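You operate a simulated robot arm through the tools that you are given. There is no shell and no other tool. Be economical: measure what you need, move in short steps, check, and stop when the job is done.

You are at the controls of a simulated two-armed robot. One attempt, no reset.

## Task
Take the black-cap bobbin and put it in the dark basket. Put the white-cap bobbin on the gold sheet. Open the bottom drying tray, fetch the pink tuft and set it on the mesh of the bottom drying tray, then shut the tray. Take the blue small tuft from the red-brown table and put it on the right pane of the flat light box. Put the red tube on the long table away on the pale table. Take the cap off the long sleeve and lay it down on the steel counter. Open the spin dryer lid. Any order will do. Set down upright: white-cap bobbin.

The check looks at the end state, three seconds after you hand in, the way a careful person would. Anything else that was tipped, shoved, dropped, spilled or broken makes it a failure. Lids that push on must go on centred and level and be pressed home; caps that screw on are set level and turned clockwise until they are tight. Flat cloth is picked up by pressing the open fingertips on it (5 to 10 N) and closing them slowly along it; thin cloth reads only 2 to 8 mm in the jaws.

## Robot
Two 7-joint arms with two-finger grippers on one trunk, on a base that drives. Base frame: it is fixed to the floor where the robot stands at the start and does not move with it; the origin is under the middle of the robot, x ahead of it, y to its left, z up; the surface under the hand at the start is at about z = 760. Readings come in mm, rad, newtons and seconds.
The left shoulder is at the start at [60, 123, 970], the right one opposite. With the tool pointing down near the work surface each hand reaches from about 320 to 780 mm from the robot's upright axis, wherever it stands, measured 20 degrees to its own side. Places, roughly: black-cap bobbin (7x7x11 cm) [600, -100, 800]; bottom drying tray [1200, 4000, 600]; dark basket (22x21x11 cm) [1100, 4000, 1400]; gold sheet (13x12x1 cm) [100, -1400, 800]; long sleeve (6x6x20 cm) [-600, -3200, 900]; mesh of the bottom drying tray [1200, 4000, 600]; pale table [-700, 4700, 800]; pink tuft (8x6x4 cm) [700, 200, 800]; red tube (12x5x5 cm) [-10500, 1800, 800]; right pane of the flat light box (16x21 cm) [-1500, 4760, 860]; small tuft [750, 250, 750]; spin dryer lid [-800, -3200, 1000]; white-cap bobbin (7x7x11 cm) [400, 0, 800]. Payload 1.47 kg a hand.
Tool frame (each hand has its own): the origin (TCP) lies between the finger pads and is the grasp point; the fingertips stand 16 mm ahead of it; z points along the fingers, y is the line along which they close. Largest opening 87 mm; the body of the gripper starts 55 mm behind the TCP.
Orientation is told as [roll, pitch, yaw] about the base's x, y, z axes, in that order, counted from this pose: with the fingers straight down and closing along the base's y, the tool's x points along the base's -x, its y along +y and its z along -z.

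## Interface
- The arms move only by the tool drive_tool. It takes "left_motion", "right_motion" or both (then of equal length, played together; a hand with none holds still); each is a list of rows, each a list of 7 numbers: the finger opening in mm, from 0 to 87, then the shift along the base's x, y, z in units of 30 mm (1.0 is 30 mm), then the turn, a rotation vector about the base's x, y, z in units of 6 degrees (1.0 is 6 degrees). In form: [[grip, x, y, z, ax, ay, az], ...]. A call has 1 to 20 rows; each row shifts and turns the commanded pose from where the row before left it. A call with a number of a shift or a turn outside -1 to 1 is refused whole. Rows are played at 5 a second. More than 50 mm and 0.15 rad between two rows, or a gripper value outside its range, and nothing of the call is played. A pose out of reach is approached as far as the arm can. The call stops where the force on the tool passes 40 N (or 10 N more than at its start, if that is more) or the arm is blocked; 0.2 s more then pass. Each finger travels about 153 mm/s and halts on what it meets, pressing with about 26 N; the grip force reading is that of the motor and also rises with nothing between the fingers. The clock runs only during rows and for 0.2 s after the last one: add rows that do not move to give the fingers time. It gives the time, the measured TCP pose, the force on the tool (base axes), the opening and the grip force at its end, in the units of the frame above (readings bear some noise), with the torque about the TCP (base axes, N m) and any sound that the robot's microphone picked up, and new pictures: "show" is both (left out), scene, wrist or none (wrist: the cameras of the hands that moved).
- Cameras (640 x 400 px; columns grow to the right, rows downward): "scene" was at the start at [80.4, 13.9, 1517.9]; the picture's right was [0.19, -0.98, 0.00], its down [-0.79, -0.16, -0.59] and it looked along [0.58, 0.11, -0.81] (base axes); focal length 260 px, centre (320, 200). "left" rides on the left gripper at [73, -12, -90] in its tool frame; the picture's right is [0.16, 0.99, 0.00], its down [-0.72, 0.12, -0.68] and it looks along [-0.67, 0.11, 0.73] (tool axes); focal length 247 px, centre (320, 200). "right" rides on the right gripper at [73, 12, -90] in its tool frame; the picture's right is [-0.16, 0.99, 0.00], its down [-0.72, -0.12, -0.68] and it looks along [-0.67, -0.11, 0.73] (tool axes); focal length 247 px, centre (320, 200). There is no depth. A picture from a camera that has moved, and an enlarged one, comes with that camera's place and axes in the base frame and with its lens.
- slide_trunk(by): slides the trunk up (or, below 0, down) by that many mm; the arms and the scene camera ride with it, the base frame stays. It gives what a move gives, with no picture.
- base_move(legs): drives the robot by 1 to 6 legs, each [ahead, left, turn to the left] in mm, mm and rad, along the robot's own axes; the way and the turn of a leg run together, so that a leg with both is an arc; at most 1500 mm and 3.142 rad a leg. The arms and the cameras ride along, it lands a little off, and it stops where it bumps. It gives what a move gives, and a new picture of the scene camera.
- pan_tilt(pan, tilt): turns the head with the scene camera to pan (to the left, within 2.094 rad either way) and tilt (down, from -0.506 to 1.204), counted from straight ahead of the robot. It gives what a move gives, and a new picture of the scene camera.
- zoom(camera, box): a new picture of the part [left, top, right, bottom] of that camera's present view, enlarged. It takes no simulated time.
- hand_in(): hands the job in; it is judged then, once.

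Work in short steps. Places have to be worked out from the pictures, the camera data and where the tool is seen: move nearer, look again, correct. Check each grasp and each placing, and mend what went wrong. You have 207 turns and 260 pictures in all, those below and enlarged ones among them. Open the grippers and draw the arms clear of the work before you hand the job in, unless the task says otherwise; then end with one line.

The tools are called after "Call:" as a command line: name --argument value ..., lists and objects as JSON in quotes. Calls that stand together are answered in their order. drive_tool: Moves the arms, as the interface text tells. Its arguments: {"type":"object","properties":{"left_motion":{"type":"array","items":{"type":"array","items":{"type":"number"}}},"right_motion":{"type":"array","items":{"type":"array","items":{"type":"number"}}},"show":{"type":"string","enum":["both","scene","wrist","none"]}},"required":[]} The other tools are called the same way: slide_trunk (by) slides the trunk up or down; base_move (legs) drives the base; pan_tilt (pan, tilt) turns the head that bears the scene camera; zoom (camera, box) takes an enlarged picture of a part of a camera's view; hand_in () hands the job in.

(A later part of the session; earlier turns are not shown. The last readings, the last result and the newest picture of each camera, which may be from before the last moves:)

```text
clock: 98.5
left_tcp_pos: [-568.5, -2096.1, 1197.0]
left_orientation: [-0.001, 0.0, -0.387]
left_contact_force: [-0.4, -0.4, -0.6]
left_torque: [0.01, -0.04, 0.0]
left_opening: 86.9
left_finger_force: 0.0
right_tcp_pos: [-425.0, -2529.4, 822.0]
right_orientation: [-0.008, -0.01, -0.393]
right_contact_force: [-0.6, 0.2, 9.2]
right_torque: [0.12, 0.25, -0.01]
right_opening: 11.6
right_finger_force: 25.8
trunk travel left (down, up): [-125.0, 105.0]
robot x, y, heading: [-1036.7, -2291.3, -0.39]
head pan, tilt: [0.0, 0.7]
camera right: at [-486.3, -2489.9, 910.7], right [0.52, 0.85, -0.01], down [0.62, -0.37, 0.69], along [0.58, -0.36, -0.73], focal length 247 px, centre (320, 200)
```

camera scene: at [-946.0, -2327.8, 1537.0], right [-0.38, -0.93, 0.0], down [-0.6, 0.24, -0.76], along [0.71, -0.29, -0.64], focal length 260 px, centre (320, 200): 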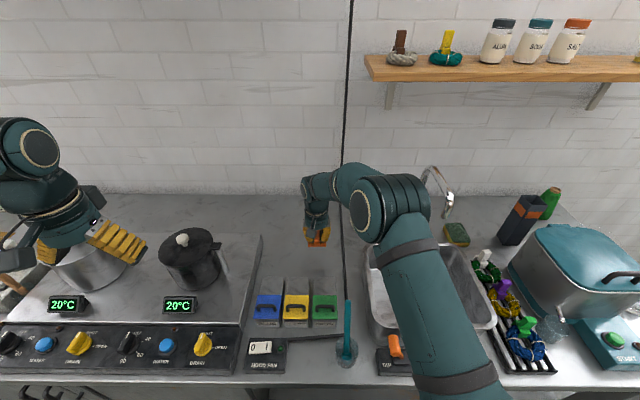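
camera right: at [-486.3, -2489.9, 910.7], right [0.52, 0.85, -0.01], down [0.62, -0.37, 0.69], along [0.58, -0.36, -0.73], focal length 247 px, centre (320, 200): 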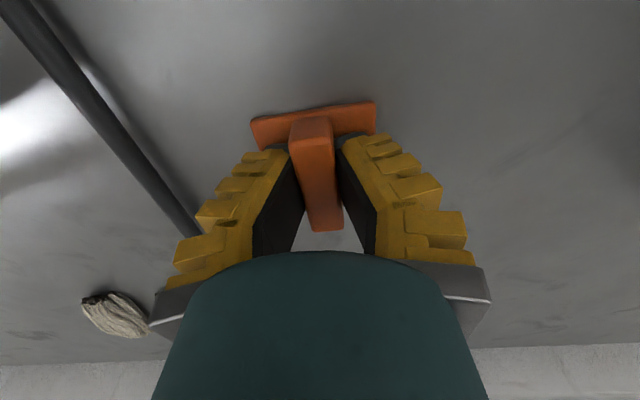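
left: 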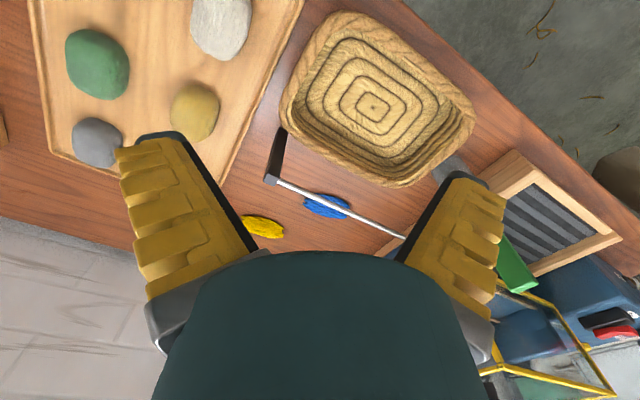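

It's touching the counter (9 N). I'll open gently and rise straight up.

Call:
drive_tool --right_motion '[[12, 0, 0, -0.05, 0, 0, 0], [16, 0, 0, 0, 0, 0, 0], [22, 0, 0, 0, 0, 0, 0], [34, 0, 0, 0, 0, 0, 0], [40, 0, 0, 0.1, 0, 0, 0], [40, 0, 0, 0.5, 0, 0, 0], [40, 0, 0, 0.9, 0, 0, 0], [40, 0, 0, 0.9, 0, 0, 0], [40, 0, 0, 0.9, 0, 0, 0], [40, 0, 0, 0.9, 0, 0, 0]]' --show "both"

```text
clock: 100.7
left_tcp_pos: [-567.8, -2095.3, 1196.6]
left_orientation: [0.001, 0.0, -0.388]
left_contact_force: [-0.2, -0.2, 0.1]
left_torque: [-0.01, 0.02, 0.0]
left_opening: 86.8
left_finger_force: 0.2
right_tcp_pos: [-425.0, -2528.4, 945.2]
right_orientation: [-0.01, -0.004, -0.387]
right_contact_force: [-0.2, 0.7, -0.8]
right_torque: [0.01, -0.02, 0.02]
right_opening: 45.7
right_finger_force: 3.9
trunk travel left (down, up): [-125.0, 105.0]
robot x, y, heading: [-1037.1, -2293.8, -0.387]
head pan, tilt: [0.0, 0.7]
camera scene: at [-947.6, -2327.2, 1537.1], right [-0.38, -0.93, 0.0], down [-0.6, 0.24, -0.77], along [0.71, -0.29, -0.64], focal length 260 px, centre (320, 200)
camera right: at [-487.0, -2490.0, 1033.6], right [0.52, 0.85, -0.01], down [0.62, -0.37, 0.69], along [0.58, -0.36, -0.73], focal length 247 px, centre (320, 200)
```

scene: 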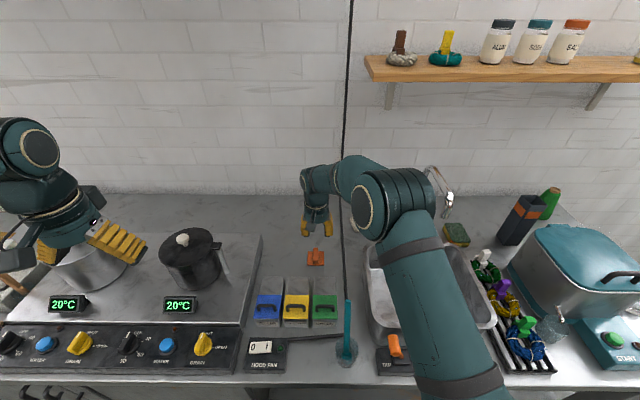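
right: 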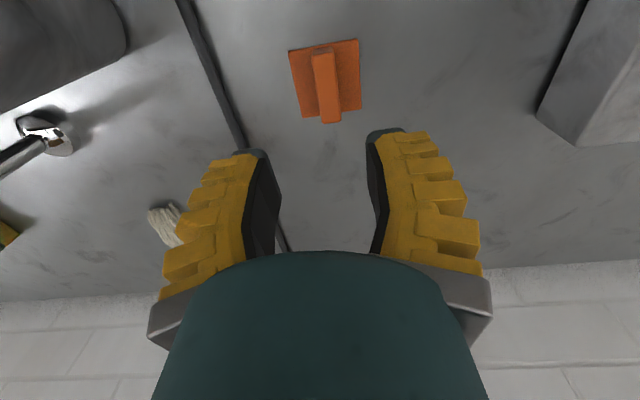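

The cap sits flat on the counter. Next is the dryer lid: I'll raise and retract the hand, then drive back right along the counter.

Call:
drive_tool --right_motion '[[87, 0, 0, 0.9, 0, 0, 0], [87, 0, 0, 0.9, 0, 0, 0], [87, -0.83, 0.34, 0.9, 0, 0, 0], [87, -0.83, 0.34, 0.9, 0, 0, 0], [87, -0.83, 0.34, 0.9, 0, 0, 0], [87, -0.83, 0.34, 0.9, 0, 0, 0], [87, -0.83, 0.34, 0.5, 0, 0, 0], [87, -0.83, 0.34, 0, 0, 0, 0], [87, -0.83, 0.34, 0, 0, 0, 0]]' --show "none"

Call:
base_move --legs '[[0, -560, 0]]'

Call:
pan_tilt --pan -0.2 --tilt 0.85

```text
clock: 102.7
left_tcp_pos: [-568.4, -2096.8, 1198.0]
left_orientation: [0.0, -0.002, -0.388]
left_contact_force: [1.2, 0.3, -0.1]
left_torque: [-0.03, 0.02, 0.03]
left_opening: 87.0
left_finger_force: 0.0
right_tcp_pos: [-599.1, -2457.8, 1123.3]
right_orientation: [-0.013, -0.007, -0.391]
right_contact_force: [0.0, -0.9, 0.1]
right_torque: [0.01, -0.04, -0.03]
right_opening: 86.9
right_finger_force: 0.1
trunk travel left (down, up): [-125.0, 105.0]
robot x, y, heading: [-1034.5, -2289.6, -0.389]
head pan, tilt: [0.0, 0.7]
```

```text
clock: 105.8
left_tcp_pos: [-670.0, -2346.9, 1196.9]
left_orientation: [0.0, -0.001, -0.388]
left_contact_force: [0.7, -0.3, -0.9]
left_torque: [-0.01, 0.0, -0.02]
left_opening: 86.9
left_finger_force: 0.1
right_tcp_pos: [-700.1, -2699.2, 1124.0]
right_orientation: [-0.001, -0.012, -0.369]
right_contact_force: [-0.1, 0.9, 0.4]
right_torque: [-0.04, 0.01, 0.0]
right_opening: 87.1
right_finger_force: 0.1
trunk travel left (down, up): [-125.0, 105.0]
robot x, y, heading: [-1134.3, -2540.3, -0.39]
head pan, tilt: [0.0, 0.7]
stopped in leg 1: the force on the tool passed its limit at 54 N (the readings are from after the stop); the commanded pose is now the measured one
camera scene: at [-1050.2, -2577.8, 1537.1], right [-0.38, -0.93, 0.0], down [-0.6, 0.24, -0.77], along [0.71, -0.29, -0.64], focal length 260 px, centre (320, 200)
```

scene: 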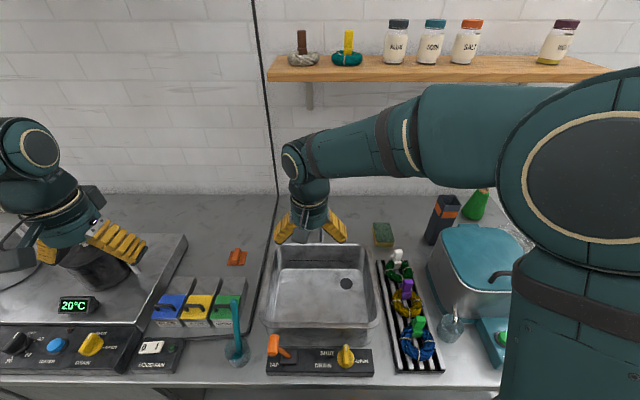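

```text
clock: 106.5
left_tcp_pos: [-670.8, -2346.6, 1197.4]
left_orientation: [0.001, 0.0, -0.387]
left_contact_force: [0.5, 0.9, -0.2]
left_torque: [0.01, 0.01, -0.02]
left_opening: 86.9
left_finger_force: 0.0
right_tcp_pos: [-701.1, -2699.5, 1123.5]
right_orientation: [-0.002, -0.01, -0.369]
right_contact_force: [-1.3, 2.8, 2.2]
right_torque: [-0.31, -0.28, 0.06]
right_opening: 86.7
right_finger_force: 0.0
trunk travel left (down, up): [-125.0, 105.0]
robot x, y, heading: [-1131.9, -2542.0, -0.388]
head pan, tilt: [-0.201, 0.85]
camera scene: at [-1063.9, -2588.4, 1524.9], right [-0.56, -0.83, 0.0], down [-0.62, 0.42, -0.66], along [0.55, -0.37, -0.75], focal length 260 px, centre (320, 200)
```

scene: 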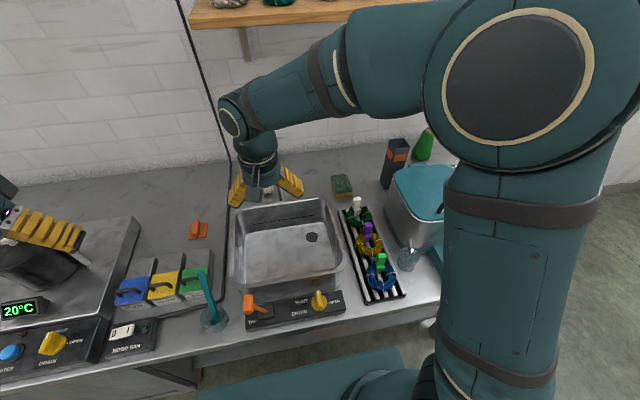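

The hand touched the faucet. I'll pull the hand left, then back and up, clear of it.

Call:
drive_tool --right_motion '[[87, 0.3, 0.7, 0, 0, 0, 0], [87, 0.3, 0.7, 0, 0, 0, 0], [87, -0.83, 0.34, 0.5, 0, 0, 0], [87, -0.83, 0.34, 0.9, 0, 0, 0], [87, -0.5, 0.2, 0.9, 0, 0, 0], [87, 0, 0, 0.9, 0, 0, 0], [87, 0, 0, 0.9, 0, 0, 0]]' --show "scene"

Call:
zoom --camera "scene" --box '[170, 100, 370, 280]'

```text
clock: 108.1
left_tcp_pos: [-670.4, -2348.2, 1196.7]
left_orientation: [-0.003, 0.0, -0.386]
left_contact_force: [-0.3, -0.3, 0.0]
left_torque: [0.0, -0.01, -0.02]
left_opening: 87.0
left_finger_force: 0.1
right_tcp_pos: [-747.7, -2629.8, 1247.1]
right_orientation: [-0.002, -0.01, -0.368]
right_contact_force: [0.1, 0.4, -0.4]
right_torque: [0.0, 0.0, 0.02]
right_opening: 87.2
right_finger_force: 0.1
trunk travel left (down, up): [-125.0, 105.0]
robot x, y, heading: [-1137.8, -2542.3, -0.39]
head pan, tilt: [-0.201, 0.85]
camera scene: at [-1063.7, -2589.1, 1524.8], right [-0.56, -0.83, 0.0], down [-0.62, 0.42, -0.66], along [0.55, -0.37, -0.75], focal length 260 px, centre (320, 200)
```

scene: 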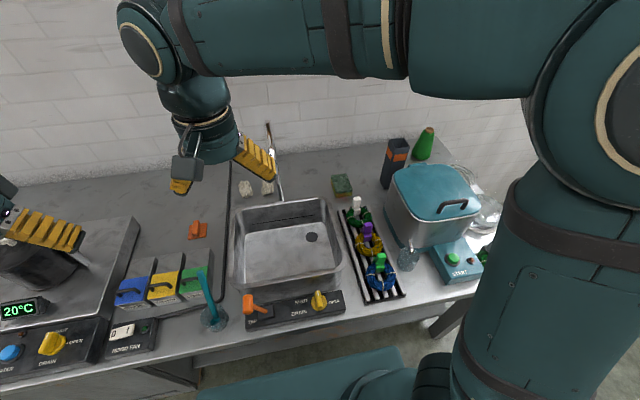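

```text
2.22 times, centred on (270, 190) of scene
camera zoom: at [-1063.7, -2589.1, 1524.8], right [-0.56, -0.83, 0.0], down [-0.62, 0.42, -0.66], along [0.55, -0.37, -0.75], focal length 579 px, centre (431, 222)
```

zoom: 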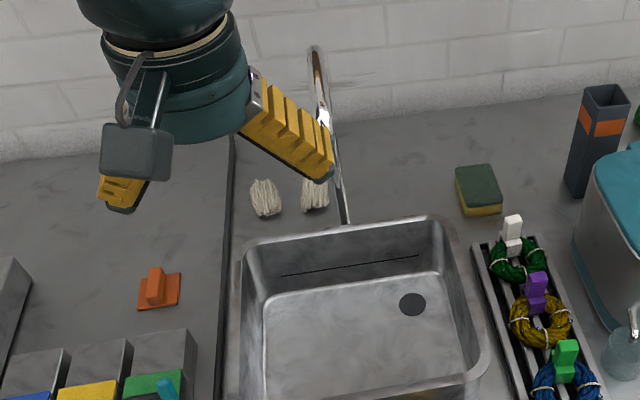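

The faucet looks unharmed and the hand is now high and clear. I'll back off, go right, and come forward again.

Call:
base_move --legs '[[-150, 0, 0], [0, -310, 0], [145, 0, 0]]'

```text
clock: 113.3
left_tcp_pos: [-791.2, -2629.8, 1197.0]
left_orientation: [0.0, 0.003, -0.386]
left_contact_force: [0.3, -0.4, -0.7]
left_torque: [0.01, 0.04, -0.01]
left_opening: 86.8
left_finger_force: 0.0
right_tcp_pos: [-867.0, -2913.5, 1244.9]
right_orientation: [-0.001, -0.008, -0.367]
right_contact_force: [0.8, 0.1, -0.3]
right_torque: [0.05, 0.01, -0.03]
right_opening: 86.9
right_finger_force: 0.1
trunk travel left (down, up): [-125.0, 105.0]
robot x, y, heading: [-1259.0, -2824.9, -0.387]
head pan, tilt: [-0.201, 0.85]
camera scene: at [-1182.8, -2872.9, 1524.7], right [-0.55, -0.83, 0.0], down [-0.63, 0.42, -0.66], along [0.55, -0.37, -0.75], focal length 260 px, centre (320, 200)
```

scene: 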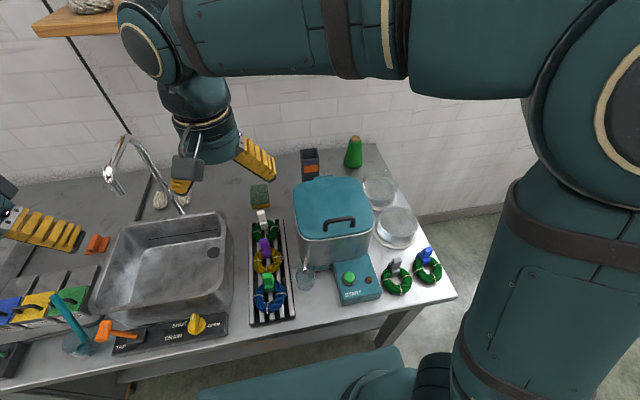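

The handle bar is near (-897,-3125,1015). I'll move the hand above it while turning 90° so the fingers close fore-and-aft.

Call:
drive_tool --right_motion '[[87, -0.12, -0.88, -0.3, 0, 0, -1], [87, -0.12, -0.88, -0.3, 0, 0, -1], [87, -0.12, -0.88, -0.3, 0, 0, -1], [87, -0.12, -0.88, -0.3, 0, 0, -1], [87, -0.12, -0.88, -0.3, 0, 0, -1], [87, -0.12, -0.88, -0.3, 0, 0, -1], [87, -0.12, -0.88, -0.3, 0, 0, -1], [87, -0.12, -0.88, -0.3, 0, 0, -1], [87, 0, 0, 0, 0, 0, -1], [87, 0, 0, 0, 0, 0, -1], [87, 0, 0, 0, 0, 0, -1], [87, 0, 0, 0, 0, 0, -1], [87, 0, 0, 0, 0, 0, -1], [87, 0, 0, 0, 0, 0, -1], [87, 0, 0, 0, 0, 0, -1]]' --show "both"

```text
clock: 116.5
left_tcp_pos: [-791.9, -2629.2, 1198.1]
left_orientation: [0.001, 0.0, -0.386]
left_contact_force: [0.5, 0.6, -0.2]
left_torque: [0.0, 0.0, 0.04]
left_opening: 86.8
left_finger_force: 0.0
right_tcp_pos: [-895.7, -3122.4, 1173.3]
right_orientation: [-0.001, -0.011, -1.939]
right_contact_force: [0.8, -0.3, 0.6]
right_torque: [0.03, 0.02, 0.02]
right_opening: 87.0
right_finger_force: 0.1
trunk travel left (down, up): [-125.0, 105.0]
robot x, y, heading: [-1256.9, -2824.3, -0.382]
head pan, tilt: [-0.201, 0.85]
camera scene: at [-1184.2, -2872.3, 1524.8], right [-0.55, -0.83, 0.0], down [-0.63, 0.42, -0.66], along [0.55, -0.37, -0.75], focal length 260 px, centre (320, 200)
camera right: at [-857.9, -3058.8, 1262.6], right [0.86, -0.5, 0.0], down [-0.37, -0.63, 0.69], along [-0.35, -0.59, -0.73], focal length 247 px, centre (320, 200)
```

scene: 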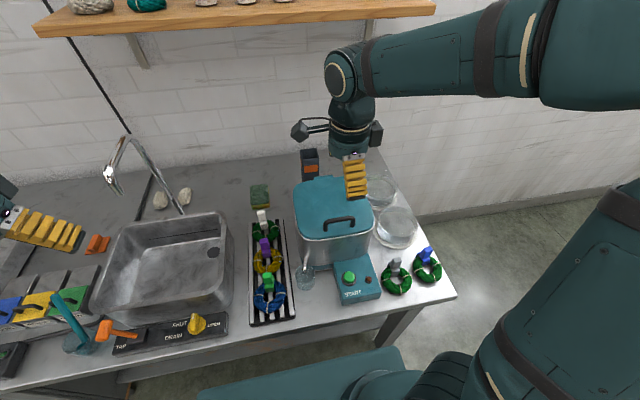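
right: 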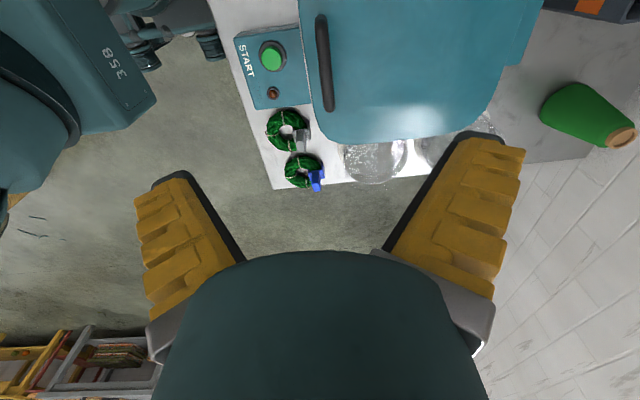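

The turn worked and both views put the bar mid at about (-888,-3117,1015). I'm lowering to 1040 and checking.

Call:
drive_tool --right_motion '[[87, 0.27, 0.17, -0.8, 0, 0, 0], [87, 0, 0, -0.9, 0, 0, 0], [87, 0, 0, -0.9, 0, 0, 0], [87, 0, 0, -0.9, 0, 0, 0], [87, 0, 0, -0.9, 0, 0, 0]]' --show "both"

Call:
zoom --camera "scene" --box '[270, 130, 430, 270]'

```text
clock: 117.7
left_tcp_pos: [-791.3, -2630.6, 1197.1]
left_orientation: [-0.002, 0.0, -0.385]
left_contact_force: [-0.2, -0.4, -0.3]
left_torque: [-0.02, 0.0, 0.0]
left_opening: 87.2
left_finger_force: 0.1
right_tcp_pos: [-887.8, -3115.6, 1040.1]
right_orientation: [-0.001, -0.011, -1.936]
right_contact_force: [-0.1, -0.5, 0.0]
right_torque: [0.0, 0.02, 0.03]
right_opening: 87.1
right_finger_force: 0.0
trunk travel left (down, up): [-125.0, 105.0]
robot x, y, heading: [-1257.9, -2824.1, -0.388]
head pan, tilt: [-0.201, 0.85]
camera scene: at [-1183.6, -2872.3, 1524.8], right [-0.55, -0.83, 0.0], down [-0.63, 0.42, -0.66], along [0.55, -0.37, -0.75], focal length 260 px, centre (320, 200)
camera right: at [-849.8, -3051.9, 1128.1], right [0.87, -0.5, 0.0], down [-0.36, -0.63, 0.69], along [-0.35, -0.6, -0.73], focal length 247 px, centre (320, 200)
```

scene: 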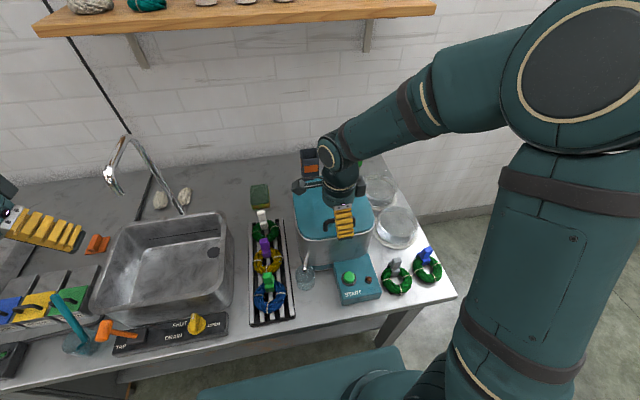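
right: 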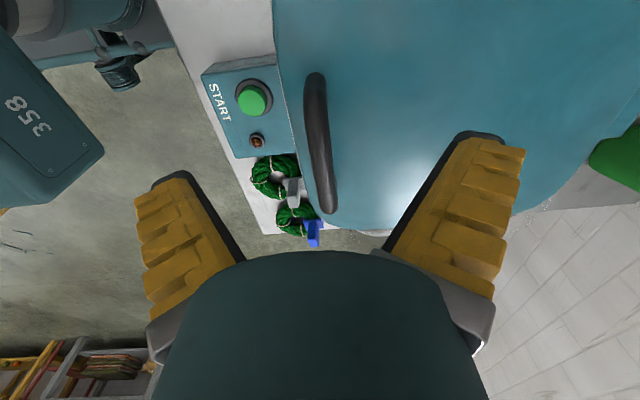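

```text
2.86 times, centred on (350, 200) of scene
camera zoom: at [-1183.6, -2872.3, 1524.8], right [-0.55, -0.83, 0.0], down [-0.63, 0.42, -0.66], along [0.55, -0.37, -0.75], focal length 744 px, centre (234, 200)
```

zoom: 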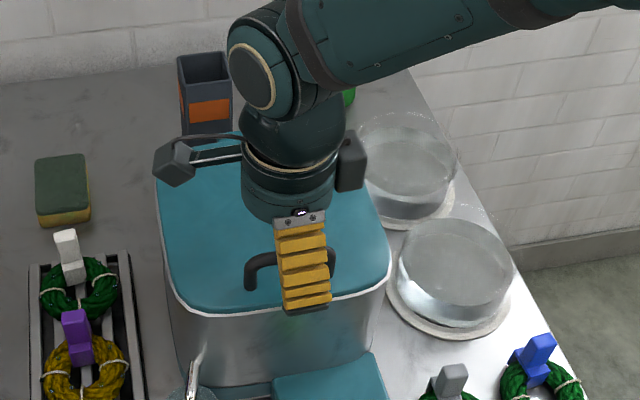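

The bar is centred with its z at about 1000. I'm lowering to 1006 and closing on it.

Call:
drive_tool --right_motion '[[87, 0, 0, -0.5, 0, 0, 0], [87, 0, 0, -0.4, 0, 0, 0], [87, 0, 0, -0.25, 0, 0, 0], [60, 0, 0, 0, 0, 0, 0], [30, 0, 0, 0, 0, 0, 0], [10, 0, 0, 0, 0, 0, 0], [5, 0, 0, 0, 0, 0, 0], [5, 0, 0, 0, 0, 0, 0]]' --show "wrist"

```text
clock: 119.5
left_tcp_pos: [-792.3, -2628.8, 1197.0]
left_orientation: [0.001, -0.001, -0.385]
left_contact_force: [-0.2, -0.3, 0.0]
left_torque: [0.03, 0.03, -0.03]
left_opening: 87.2
left_finger_force: 0.1
right_tcp_pos: [-888.9, -3116.7, 1006.4]
right_orientation: [-0.003, -0.011, -1.938]
right_contact_force: [0.3, 0.0, -0.1]
right_torque: [0.02, 0.05, -0.02]
right_opening: 12.1
right_finger_force: 5.4
trunk travel left (down, up): [-125.0, 105.0]
robot x, y, heading: [-1256.1, -2823.5, -0.39]
head pan, tilt: [-0.201, 0.85]
camera right: at [-849.9, -3053.0, 1095.1], right [0.86, -0.5, 0.0], down [-0.36, -0.63, 0.69], along [-0.34, -0.6, -0.73], focal length 247 px, centre (320, 200)
```

right: 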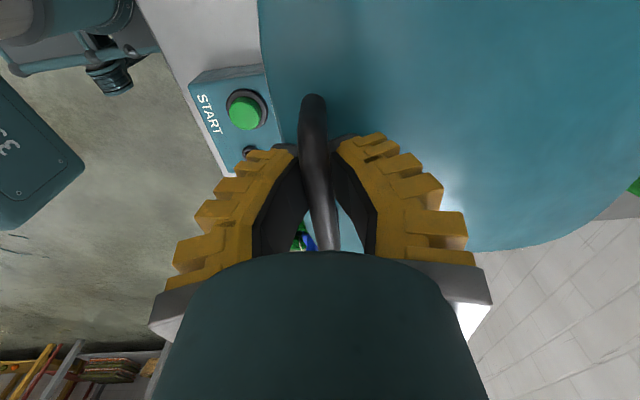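

The bar is held. I'm lifting along an arc about the rear hinge, a few degrees first.

Call:
drive_tool --right_motion '[[5, 0.068, -0.028, 0.457, 0, 0, 0], [5, 0.096, -0.039, 0.45, 0, 0, 0], [5, 0.124, -0.05, 0.443, 0, 0, 0], [5, 0.154, -0.063, 0.433, 0, 0, 0]]' --show "both"

```text
clock: 120.5
left_tcp_pos: [-793.0, -2630.1, 1197.1]
left_orientation: [0.0, 0.001, -0.386]
left_contact_force: [0.7, 0.5, -0.6]
left_torque: [-0.01, 0.02, -0.03]
left_opening: 87.1
left_finger_force: 0.1
right_tcp_pos: [-875.1, -3124.6, 1061.2]
right_orientation: [-0.003, -0.01, -1.937]
right_contact_force: [-1.0, 0.8, -0.6]
right_torque: [0.02, -0.02, -0.02]
right_opening: 13.1
right_finger_force: 6.4
trunk travel left (down, up): [-125.0, 105.0]
robot x, y, heading: [-1257.4, -2824.7, -0.391]
head pan, tilt: [-0.201, 0.85]
camera scene: at [-1184.3, -2872.2, 1524.8], right [-0.55, -0.83, 0.0], down [-0.63, 0.42, -0.66], along [0.55, -0.37, -0.75], focal length 260 px, centre (320, 200)
camera right: at [-837.2, -3059.3, 1149.8], right [0.86, -0.5, 0.0], down [-0.36, -0.63, 0.69], along [-0.35, -0.59, -0.73], focal length 247 px, centre (320, 200)
```

scene: 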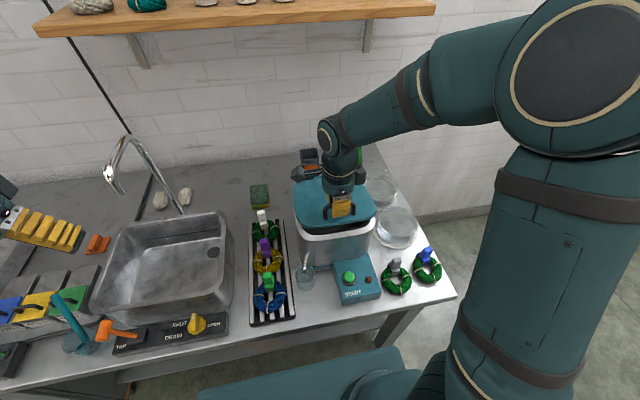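
right: 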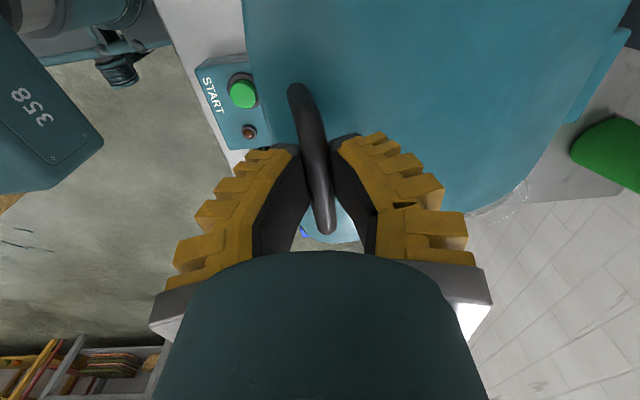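

The lid is rising with almost no force. I'm continuing the arc.

Call:
drive_tool --right_motion '[[5, 0.182, -0.074, 0.417, 0, 0, 0], [5, 0.207, -0.084, 0.407, 0, 0, 0], [5, 0.235, -0.096, 0.39, 0, 0, 0], [5, 0.26, -0.106, 0.37, 0, 0, 0], [5, 0.281, -0.114, 0.35, 0, 0, 0], [5, 0.305, -0.124, 0.325, 0, 0, 0]]' --show "both"

```text
clock: 121.9
left_tcp_pos: [-792.6, -2630.6, 1197.0]
left_orientation: [0.0, 0.001, -0.387]
left_contact_force: [-1.0, 0.5, 0.2]
left_torque: [0.01, 0.0, -0.01]
left_opening: 86.7
left_finger_force: 0.0
right_tcp_pos: [-831.1, -3140.2, 1129.9]
right_orientation: [0.001, -0.011, -1.938]
right_contact_force: [-1.8, 0.1, 0.5]
right_torque: [-0.02, 0.01, 0.02]
right_opening: 12.8
right_finger_force: 5.5
trunk travel left (down, up): [-125.0, 105.0]
robot x, y, heading: [-1258.7, -2826.4, -0.384]
head pan, tilt: [-0.201, 0.85]
camera scene: at [-1184.3, -2872.3, 1524.8], right [-0.55, -0.83, 0.0], down [-0.63, 0.42, -0.66], along [0.55, -0.37, -0.75], focal length 260 px, centre (320, 200)
camera right: at [-793.3, -3077.3, 1217.8], right [0.86, -0.5, 0.0], down [-0.36, -0.63, 0.69], along [-0.34, -0.59, -0.73], focal length 247 px, centre (320, 200)
```

scene: 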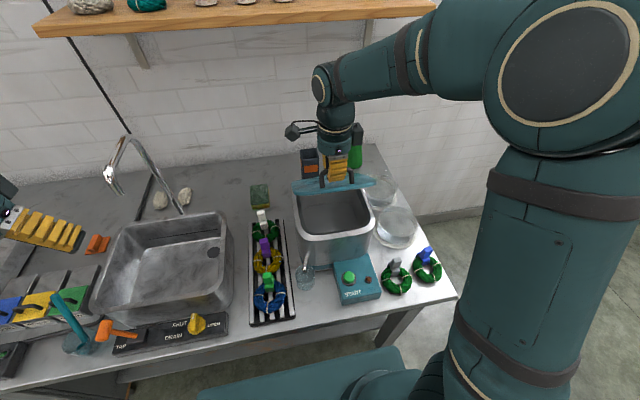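
right: 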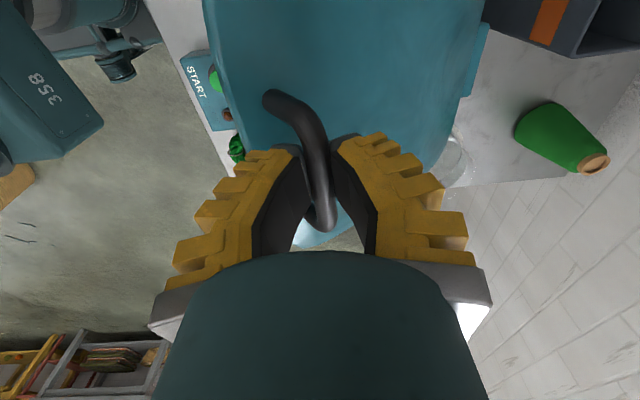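

About 45° open and force is still tiny. I'm continuing while tilting the hand along with the lid.

Call:
drive_tool --right_motion '[[5, 0.325, -0.132, 0.303, 0.25, 0.62, 0], [5, 0.343, -0.14, 0.28, 0.25, 0.62, 0], [5, 0.358, -0.146, 0.253, 0.25, 0.62, 0], [5, 0.374, -0.152, 0.223, 0.25, 0.62, 0], [5, 0.389, -0.158, 0.197, 0.25, 0.62, 0]]' --show "both"

```text
clock: 123.1
left_tcp_pos: [-791.8, -2629.1, 1197.2]
left_orientation: [0.001, 0.0, -0.386]
left_contact_force: [0.1, 0.6, 0.3]
left_torque: [0.04, -0.03, 0.01]
left_opening: 87.2
left_finger_force: 0.1
right_tcp_pos: [-778.0, -3164.0, 1166.8]
right_orientation: [-0.352, -0.003, -1.936]
right_contact_force: [-0.9, 0.0, 1.7]
right_torque: [0.02, 0.04, 0.01]
right_opening: 12.9
right_finger_force: 6.1
trunk travel left (down, up): [-125.0, 105.0]
robot x, y, heading: [-1257.8, -2823.6, -0.38]
head pan, tilt: [-0.201, 0.85]
camera scene: at [-1184.0, -2872.2, 1524.8], right [-0.55, -0.83, 0.0], down [-0.63, 0.42, -0.66], along [0.55, -0.37, -0.75], focal length 260 px, centre (320, 200)
camera right: at [-711.2, -3110.9, 1247.4], right [0.81, -0.48, -0.34], down [-0.14, -0.72, 0.68], along [-0.57, -0.5, -0.65], focal length 247 px, centre (320, 200)
```

scene: 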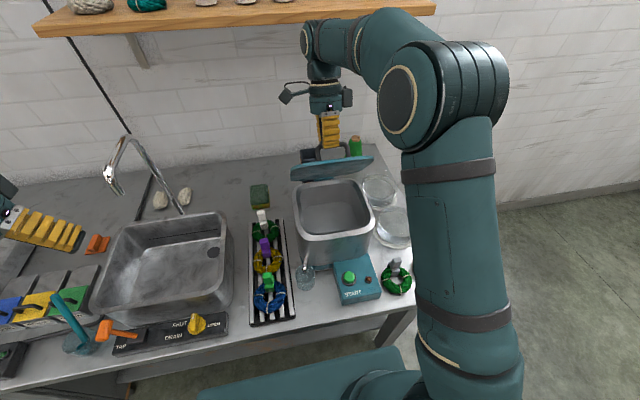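
right: 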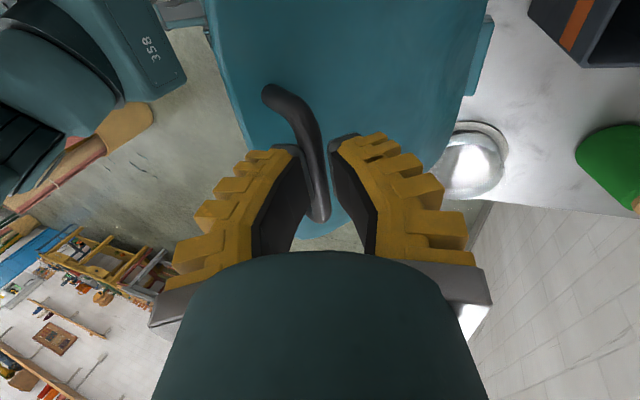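

The lid is at about 68° and the wrist is getting near the shelf. I'll carry on while tilting the hand back to vertical, which keeps it clear.

Call:
drive_tool --right_motion '[[5, 0.405, -0.165, 0.16, -0.25, -0.62, 0], [5, 0.414, -0.168, 0.127, -0.25, -0.62, 0], [5, 0.42, -0.171, 0.097, -0.25, -0.62, 0], [5, 0.423, -0.172, 0.067, -0.25, -0.62, 0], [5, 0.43, -0.175, 0.03, -0.25, -0.62, 0]]' --show "both"

```text
clock: 124.3
left_tcp_pos: [-793.7, -2629.2, 1198.8]
left_orientation: [0.0, -0.001, -0.386]
left_contact_force: [-0.1, 0.7, 0.4]
left_torque: [0.03, 0.01, -0.02]
left_opening: 87.0
left_finger_force: 0.0
right_tcp_pos: [-716.3, -3190.3, 1182.7]
right_orientation: [0.006, -0.011, -1.936]
right_contact_force: [-1.9, -0.8, 22.4]
right_torque: [-0.48, 0.21, -0.33]
right_opening: 7.5
right_finger_force: 29.7
trunk travel left (down, up): [-125.0, 105.0]
robot x, y, heading: [-1260.5, -2825.0, -0.382]
head pan, tilt: [-0.201, 0.85]
camera scene: at [-1186.1, -2871.3, 1525.1], right [-0.55, -0.83, 0.0], down [-0.62, 0.42, -0.66], along [0.55, -0.37, -0.75], focal length 260 px, centre (320, 200)
camera right: at [-677.9, -3125.4, 1271.5], right [0.86, -0.5, 0.01], down [-0.37, -0.63, 0.69], along [-0.34, -0.6, -0.73], focal length 247 px, centre (320, 200)
```

scene: 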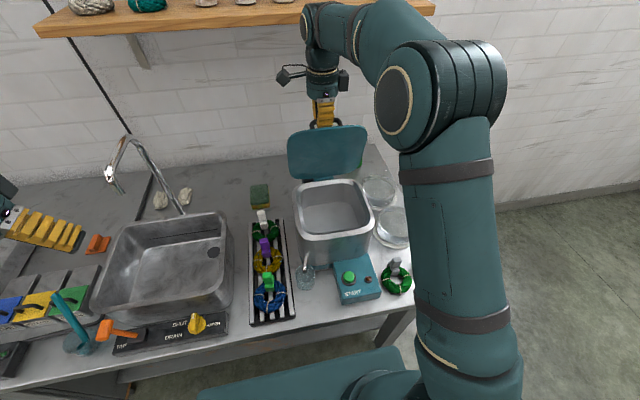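
right: 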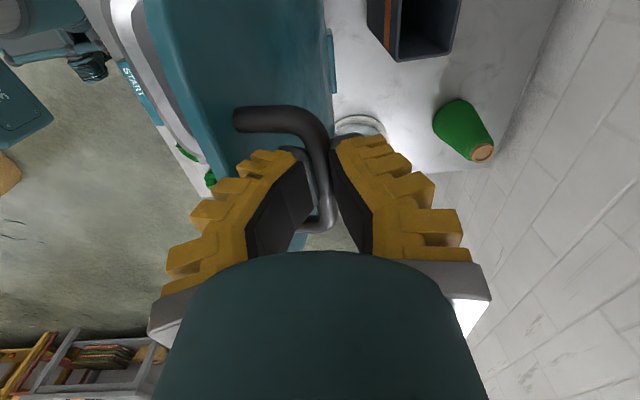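

The lid is about upright. I'll open the fingers just a little and slide straight up off the bar.

Call:
drive_tool --right_motion '[[17, 0, 0, 0, 0, 0, 0], [20, 0, 0, 0.1, 0, 0, 0], [20, 0, 0, 0.5, 0, 0, 0], [20, 0, 0, 0.6, 0, 0, 0], [20, 0, 0, 0.5, 0, 0, 0]]' --show "both"

```text
clock: 125.5
left_tcp_pos: [-792.7, -2628.9, 1197.2]
left_orientation: [0.0, 0.0, -0.385]
left_contact_force: [0.2, 0.5, 0.3]
left_torque: [0.04, 0.02, 0.03]
left_opening: 86.9
left_finger_force: 0.1
right_tcp_pos: [-715.5, -3189.0, 1231.6]
right_orientation: [-0.003, -0.009, -1.936]
right_contact_force: [0.4, 0.2, -0.3]
right_torque: [0.01, 0.03, -0.01]
right_opening: 26.4
right_finger_force: 4.7
trunk travel left (down, up): [-125.0, 105.0]
robot x, y, heading: [-1255.8, -2823.3, -0.388]
head pan, tilt: [-0.201, 0.85]
camera scene: at [-1184.3, -2872.3, 1524.8], right [-0.55, -0.83, 0.0], down [-0.63, 0.42, -0.66], along [0.55, -0.37, -0.75], focal length 260 px, centre (320, 200)
camera right: at [-677.3, -3125.1, 1320.1], right [0.86, -0.5, 0.0], down [-0.36, -0.63, 0.69], along [-0.34, -0.6, -0.73], focal length 247 px, centre (320, 200)
```

scene: 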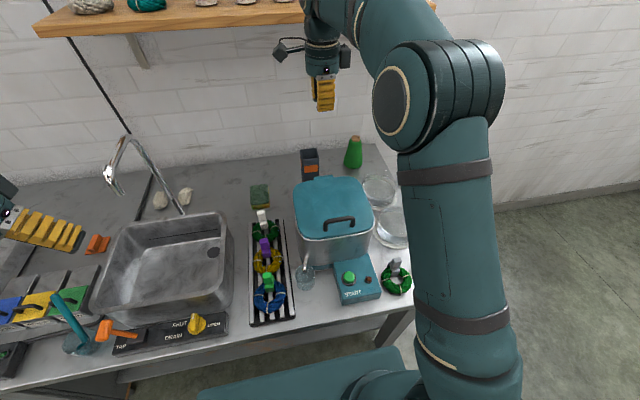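
right: 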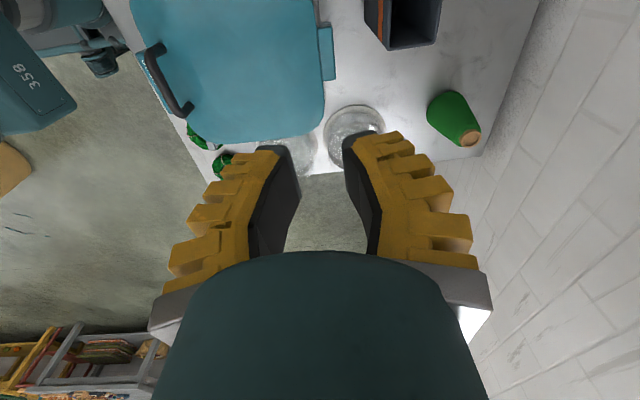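

The lid fell shut because it was still just short of vertical; nothing else moved. I'll regrip and carry it well past vertical this time.

Call:
drive_tool --right_motion '[[87, -0.82, 0.343, 0, 0, 0, 0], [87, -0.82, 0.343, 0, 0, 0, 0], [87, -0.82, 0.343, 0, 0, 0, 0], [87, -0.82, 0.343, 0, 0, 0, 0], [87, -0.82, 0.343, 0, 0, 0, 0], [87, -0.82, 0.343, 0, 0, 0, 0], [87, -0.82, 0.343, -0.5, 0, 0, 0], [87, 0, 0, -0.95, 0, 0, 0], [87, 0, 0, -0.95, 0, 0, 0], [87, 0, 0, -0.95, 0, 0, 0], [87, 0, 0, -0.95, 0, 0, 0], [87, 0, 0, -0.95, 0, 0, 0], [87, 0, 0, -0.95, 0, 0, 0], [87, 0, 0, -0.95, 0, 0, 0], [87, 0, 0, -0.35, 0, 0, 0], [60, 0, 0, 0, 0, 0, 0], [30, 0, 0, 0, 0, 0, 0], [5, 0, 0, 0, 0, 0, 0], [5, 0, 0, 0, 0, 0, 0]]' --show "wrist"

```text
clock: 129.5
left_tcp_pos: [-791.8, -2629.8, 1197.0]
left_orientation: [0.0, 0.001, -0.385]
left_contact_force: [-0.3, -0.3, -1.0]
left_torque: [0.02, -0.04, 0.01]
left_opening: 87.0
left_finger_force: 0.1
right_tcp_pos: [-886.2, -3117.6, 1008.1]
right_orientation: [-0.002, -0.01, -1.937]
right_contact_force: [-0.1, -0.7, 0.3]
right_torque: [0.01, 0.01, -0.01]
right_opening: 12.2
right_finger_force: 4.8
trunk travel left (down, up): [-125.0, 105.0]
robot x, y, heading: [-1257.9, -2822.5, -0.385]
head pan, tilt: [-0.201, 0.85]
camera right: at [-848.5, -3052.8, 1096.3], right [0.86, -0.5, 0.0], down [-0.36, -0.63, 0.69], along [-0.34, -0.6, -0.73], focal length 247 px, centre (320, 200)
```

right: 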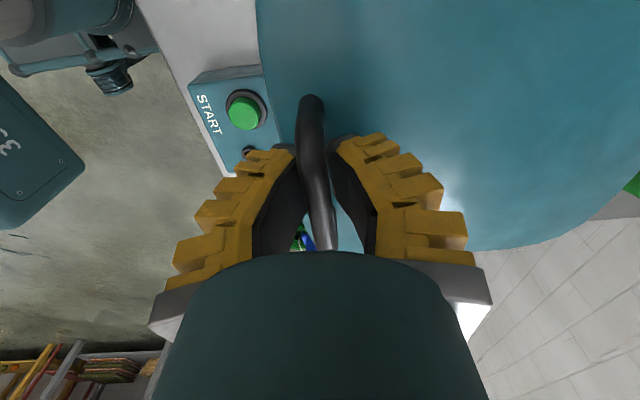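

Gripped again. I'm repeating the arc to about 67°.

Call:
drive_tool --right_motion '[[5, 0.068, -0.028, 0.457, 0, 0, 0], [5, 0.096, -0.039, 0.45, 0, 0, 0], [5, 0.124, -0.05, 0.443, 0, 0, 0], [5, 0.154, -0.063, 0.433, 0, 0, 0], [5, 0.182, -0.074, 0.417, 0, 0, 0], [5, 0.207, -0.084, 0.407, 0, 0, 0], [5, 0.235, -0.096, 0.39, 0, 0, 0], [5, 0.26, -0.106, 0.37, 0, 0, 0], [5, 0.281, -0.114, 0.35, 0, 0, 0], [5, 0.305, -0.124, 0.325, 0, 0, 0], [5, 0.325, -0.132, 0.303, 0.25, 0.62, 0], [5, 0.343, -0.14, 0.28, 0.25, 0.62, 0], [5, 0.358, -0.146, 0.253, 0.25, 0.62, 0], [5, 0.374, -0.152, 0.223, 0.25, 0.62, 0], [5, 0.389, -0.158, 0.197, 0.25, 0.62, 0]]' --show "none"

Call:
drive_tool --right_motion '[[5, 0.405, -0.165, 0.16, -0.25, -0.62, 0], [5, 0.414, -0.168, 0.127, -0.25, -0.62, 0], [5, 0.42, -0.171, 0.097, -0.25, -0.62, 0], [5, 0.423, -0.172, 0.067, -0.25, -0.62, 0], [5, 0.43, -0.175, 0.01, -0.25, -0.62, 0], [5, 0.43, -0.175, -0.02, 0, 0, 0], [5, 0.43, -0.175, -0.05, 0, 0, 0]]' --show "both"

```text
clock: 132.7
left_tcp_pos: [-791.7, -2630.0, 1196.7]
left_orientation: [-0.001, -0.001, -0.387]
left_contact_force: [0.2, -0.6, 0.4]
left_torque: [-0.03, -0.04, -0.04]
left_opening: 87.3
left_finger_force: 0.0
right_tcp_pos: [-775.6, -3162.7, 1164.4]
right_orientation: [-0.351, -0.005, -1.934]
right_contact_force: [0.5, 2.1, -0.9]
right_torque: [-0.1, 0.0, -0.48]
right_opening: 6.0
right_finger_force: 30.0
trunk travel left (down, up): [-125.0, 105.0]
robot x, y, heading: [-1256.2, -2822.3, -0.384]
head pan, tilt: [-0.201, 0.85]
```

```text
clock: 134.3
left_tcp_pos: [-791.7, -2629.5, 1196.9]
left_orientation: [-0.001, 0.001, -0.387]
left_contact_force: [0.3, -0.7, 0.0]
left_torque: [0.04, 0.01, 0.02]
left_opening: 87.3
left_finger_force: 0.0
right_tcp_pos: [-685.9, -3199.7, 1178.7]
right_orientation: [0.001, -0.01, -1.939]
right_contact_force: [-0.3, -2.5, 4.4]
right_torque: [-0.47, 0.26, -0.46]
right_opening: 6.0
right_finger_force: 30.1
trunk travel left (down, up): [-125.0, 105.0]
robot x, y, heading: [-1254.5, -2821.6, -0.381]
head pan, tilt: [-0.201, 0.85]
camera scene: at [-1184.4, -2872.4, 1524.9], right [-0.55, -0.83, 0.0], down [-0.63, 0.42, -0.66], along [0.55, -0.37, -0.75], focal length 260 px, centre (320, 200)
camera right: at [-649.0, -3135.3, 1267.4], right [0.86, -0.5, 0.0], down [-0.37, -0.63, 0.69], along [-0.34, -0.6, -0.73], focal length 247 px, centre (320, 200)
```

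scene: 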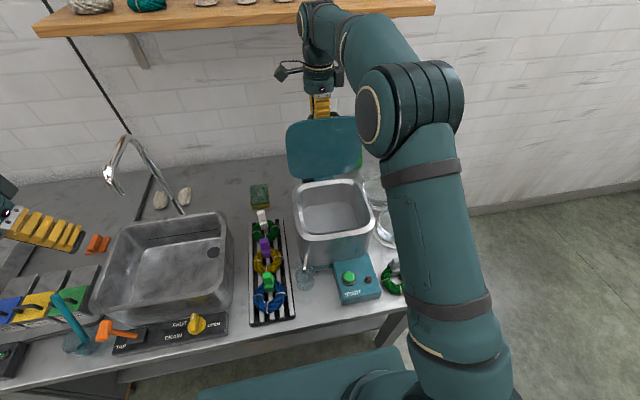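
right: 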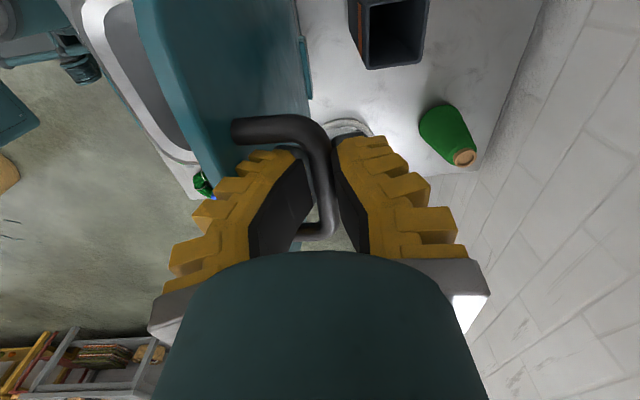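

The lid is now about 6° past vertical. I'll push 12 mm more, then open slightly and see which way it leans before withdrawing.

Call:
drive_tool --right_motion '[[5, 0.38, -0.15, -0.05, 0, 0, 0], [18, 0, 0, 0, 0, 0, 0], [22, 0, 0, 0, 0, 0, 0], [22, 0, 0, 0, 0, 0, 0]]' --show "both"

```text
clock: 135.3
left_tcp_pos: [-792.4, -2629.0, 1197.7]
left_orientation: [0.0, 0.0, -0.385]
left_contact_force: [0.3, -0.2, 0.2]
left_torque: [-0.04, -0.01, -0.01]
left_opening: 86.9
left_finger_force: 0.0
right_tcp_pos: [-676.2, -3203.8, 1176.7]
right_orientation: [-0.003, -0.01, -1.937]
right_contact_force: [-0.2, -0.9, 0.4]
right_torque: [-0.05, -0.02, -0.01]
right_opening: 28.3
right_finger_force: 4.3
trunk travel left (down, up): [-125.0, 105.0]
robot x, y, heading: [-1255.5, -2824.3, -0.387]
head pan, tilt: [-0.201, 0.85]
camera scene: at [-1184.3, -2872.2, 1524.8], right [-0.55, -0.83, 0.0], down [-0.63, 0.42, -0.66], along [0.55, -0.37, -0.75], focal length 260 px, centre (320, 200)
camera right: at [-637.6, -3138.9, 1265.0], right [0.87, -0.5, 0.0], down [-0.36, -0.63, 0.69], along [-0.34, -0.6, -0.73], focal length 247 px, centre (320, 200)
```

scene: 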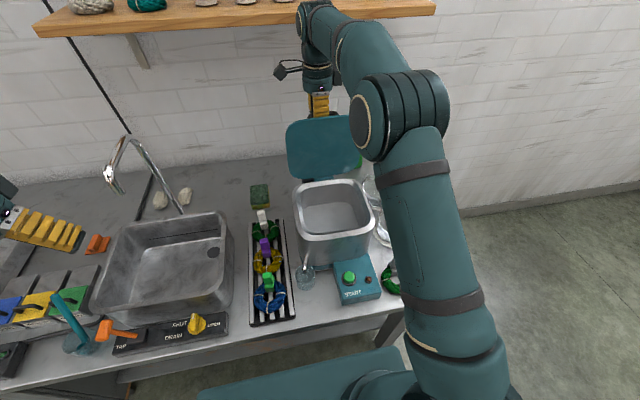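
right: 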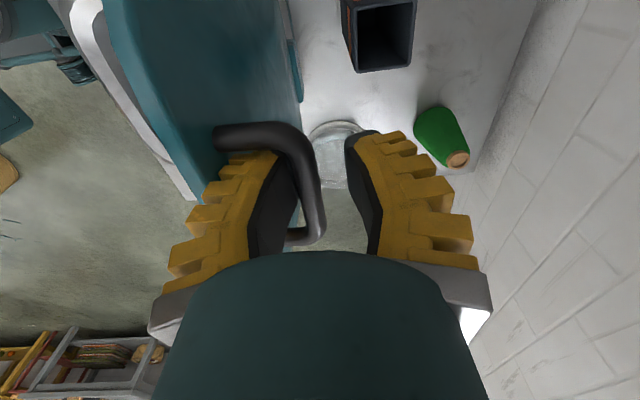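

The bar rests on the inner finger, so the lid still tends to close or has reached a stop. I'll push it further toward the wall while leaning the hand back from the shelf, and watch the force.

Call:
drive_tool --right_motion '[[22, 0.37, -0.15, -0.05, -0.3, -0.77, 0], [22, 0.37, -0.15, -0.08, -0.3, -0.77, 0], [22, 0.37, -0.15, -0.1, -0.3, -0.77, 0]]' --show "both"

```text
clock: 136.1
left_tcp_pos: [-794.1, -2628.0, 1198.1]
left_orientation: [0.0, -0.001, -0.385]
left_contact_force: [-0.1, 0.7, 0.3]
left_torque: [0.02, 0.0, -0.01]
left_opening: 86.9
left_finger_force: 0.1
right_tcp_pos: [-641.8, -3216.6, 1174.5]
right_orientation: [0.27, -0.012, -1.94]
right_contact_force: [4.4, -2.1, 33.6]
right_torque: [0.94, 1.36, -0.04]
right_opening: 28.8
right_finger_force: 7.6
trunk travel left (down, up): [-125.0, 105.0]
robot x, y, heading: [-1255.8, -2823.7, -0.386]
head pan, tilt: [-0.201, 0.85]
camera scene: at [-1186.5, -2871.0, 1525.4], right [-0.55, -0.83, 0.0], down [-0.62, 0.42, -0.66], along [0.55, -0.37, -0.75], focal length 260 px, centre (320, 200)
camera right: at [-626.5, -3143.6, 1263.2], right [0.83, -0.49, 0.27], down [-0.53, -0.56, 0.63], along [-0.16, -0.67, -0.73], focal length 247 px, centre (320, 200)
```

scene: 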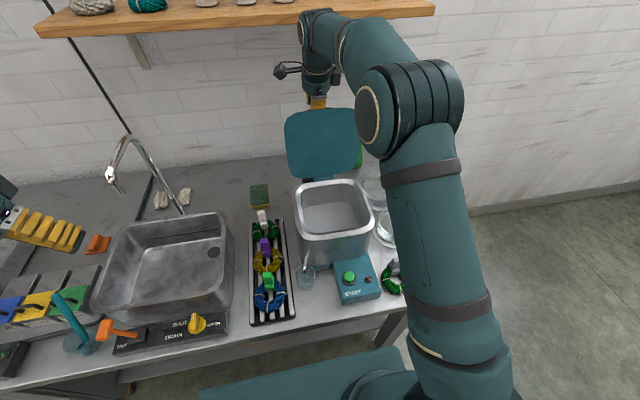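
right: 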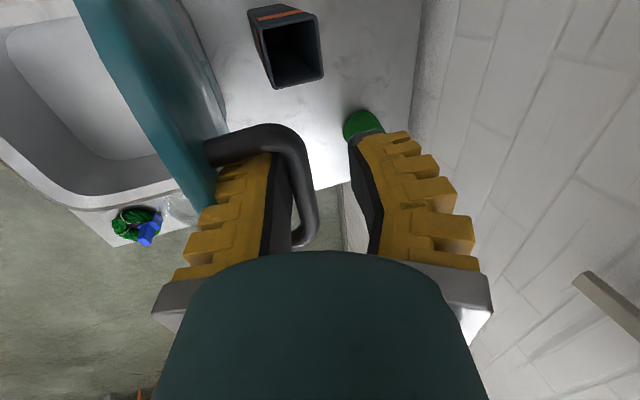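

The lid now seems clearly past vertical. I'll raise the hand straight up in small steps to free the finger and watch it.

Call:
drive_tool --right_motion '[[22, 0, 0, 0.2, 0, 0, 0], [22, 0, 0, 0.3, 0, 0, 0], [22, 0, 0, 0.3, 0, 0, 0]]' --show "both"

```text
clock: 137.0
left_tcp_pos: [-792.8, -2630.4, 1196.8]
left_orientation: [0.001, 0.001, -0.385]
left_contact_force: [-0.2, -0.7, -0.1]
left_torque: [0.0, -0.03, -0.02]
left_opening: 87.2
left_finger_force: 0.0
right_tcp_pos: [-645.7, -3216.1, 1179.5]
right_orientation: [0.231, -0.016, -1.942]
right_contact_force: [-2.9, 0.3, -14.7]
right_torque: [-0.23, -0.29, -0.4]
right_opening: 30.5
right_finger_force: 7.7
trunk travel left (down, up): [-125.0, 105.0]
robot x, y, heading: [-1255.6, -2823.7, -0.382]
head pan, tilt: [-0.201, 0.85]
stopped in row 3 (right hand): the force on the tool passed its limit at 46 N (the readings are from after the stop); the commanded pose is now the measured one
camera scene: at [-1185.1, -2872.0, 1524.9], right [-0.55, -0.83, 0.0], down [-0.63, 0.42, -0.66], along [0.55, -0.37, -0.75], focal length 260 px, centre (320, 200)
camera right: at [-625.6, -3143.6, 1268.4], right [0.84, -0.49, 0.23], down [-0.51, -0.57, 0.65], along [-0.19, -0.66, -0.73], focal length 247 px, centre (320, 200)
```

scene: 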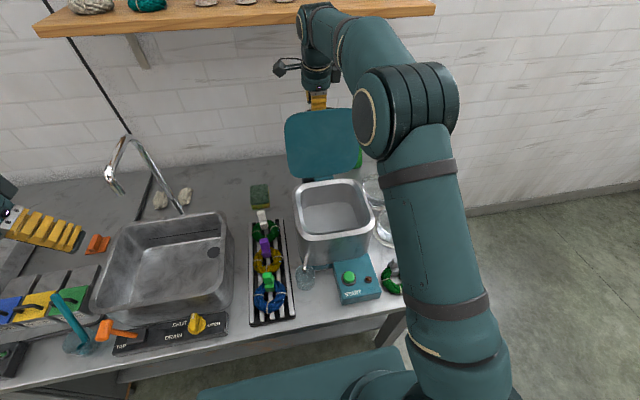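
right: 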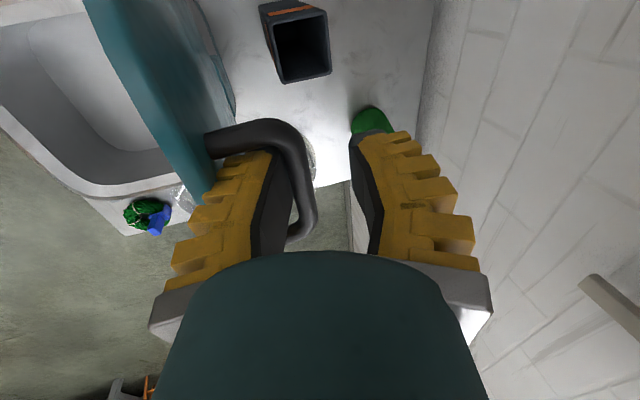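

The finger is wedged behind the bar. I'll bring in the left hand, pointing forward, to hold the lid from the front while the right one gets free.

Call:
drive_tool --left_motion '[[0, -0.1, -0.967, -0.17, -0.374, -0.927, 0], [0, -0.1, -0.967, -0.17, -0.374, -0.927, 0], [0, -0.1, -0.967, -0.17, -0.374, -0.927, 0], [0, -0.1, -0.967, -0.17, -0.374, -0.927, 0], [0, -0.1, -0.967, -0.17, -0.374, -0.927, 0], [0, -0.1, -0.967, -0.17, -0.374, -0.927, 0], [0, -0.1, -0.967, -0.17, -0.374, -0.927, 0], [0, -0.1, -0.967, -0.17, -0.374, -0.927, 0], [0, -0.1, -0.967, -0.17, -0.374, -0.927, 0], [0, -0.1, -0.967, -0.17, -0.374, -0.927, 0]]' --show "scene"

```text
clock: 139.2
left_tcp_pos: [-814.9, -2927.3, 1150.1]
left_orientation: [0.003, -1.046, -0.386]
left_contact_force: [0.5, 0.0, -0.3]
left_torque: [0.01, -0.01, -0.01]
left_opening: 0.2
left_finger_force: 25.7
left hand out of reach, approached as far as the arm can: row 9, 10
right_tcp_pos: [-642.8, -3216.5, 1182.7]
right_orientation: [0.238, -0.013, -1.939]
right_contact_force: [1.8, -0.4, 4.2]
right_torque: [0.07, 0.13, -0.1]
right_opening: 26.7
right_finger_force: 4.3
trunk travel left (down, up): [-125.0, 105.0]
robot x, y, heading: [-1260.7, -2824.9, -0.385]
head pan, tilt: [-0.201, 0.85]
camera scene: at [-1183.4, -2872.4, 1524.8], right [-0.55, -0.83, 0.0], down [-0.63, 0.42, -0.66], along [0.55, -0.37, -0.75], focal length 260 px, centre (320, 200)
```

scene: 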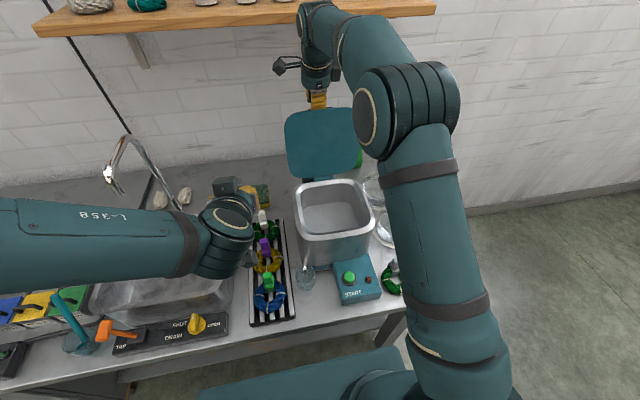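

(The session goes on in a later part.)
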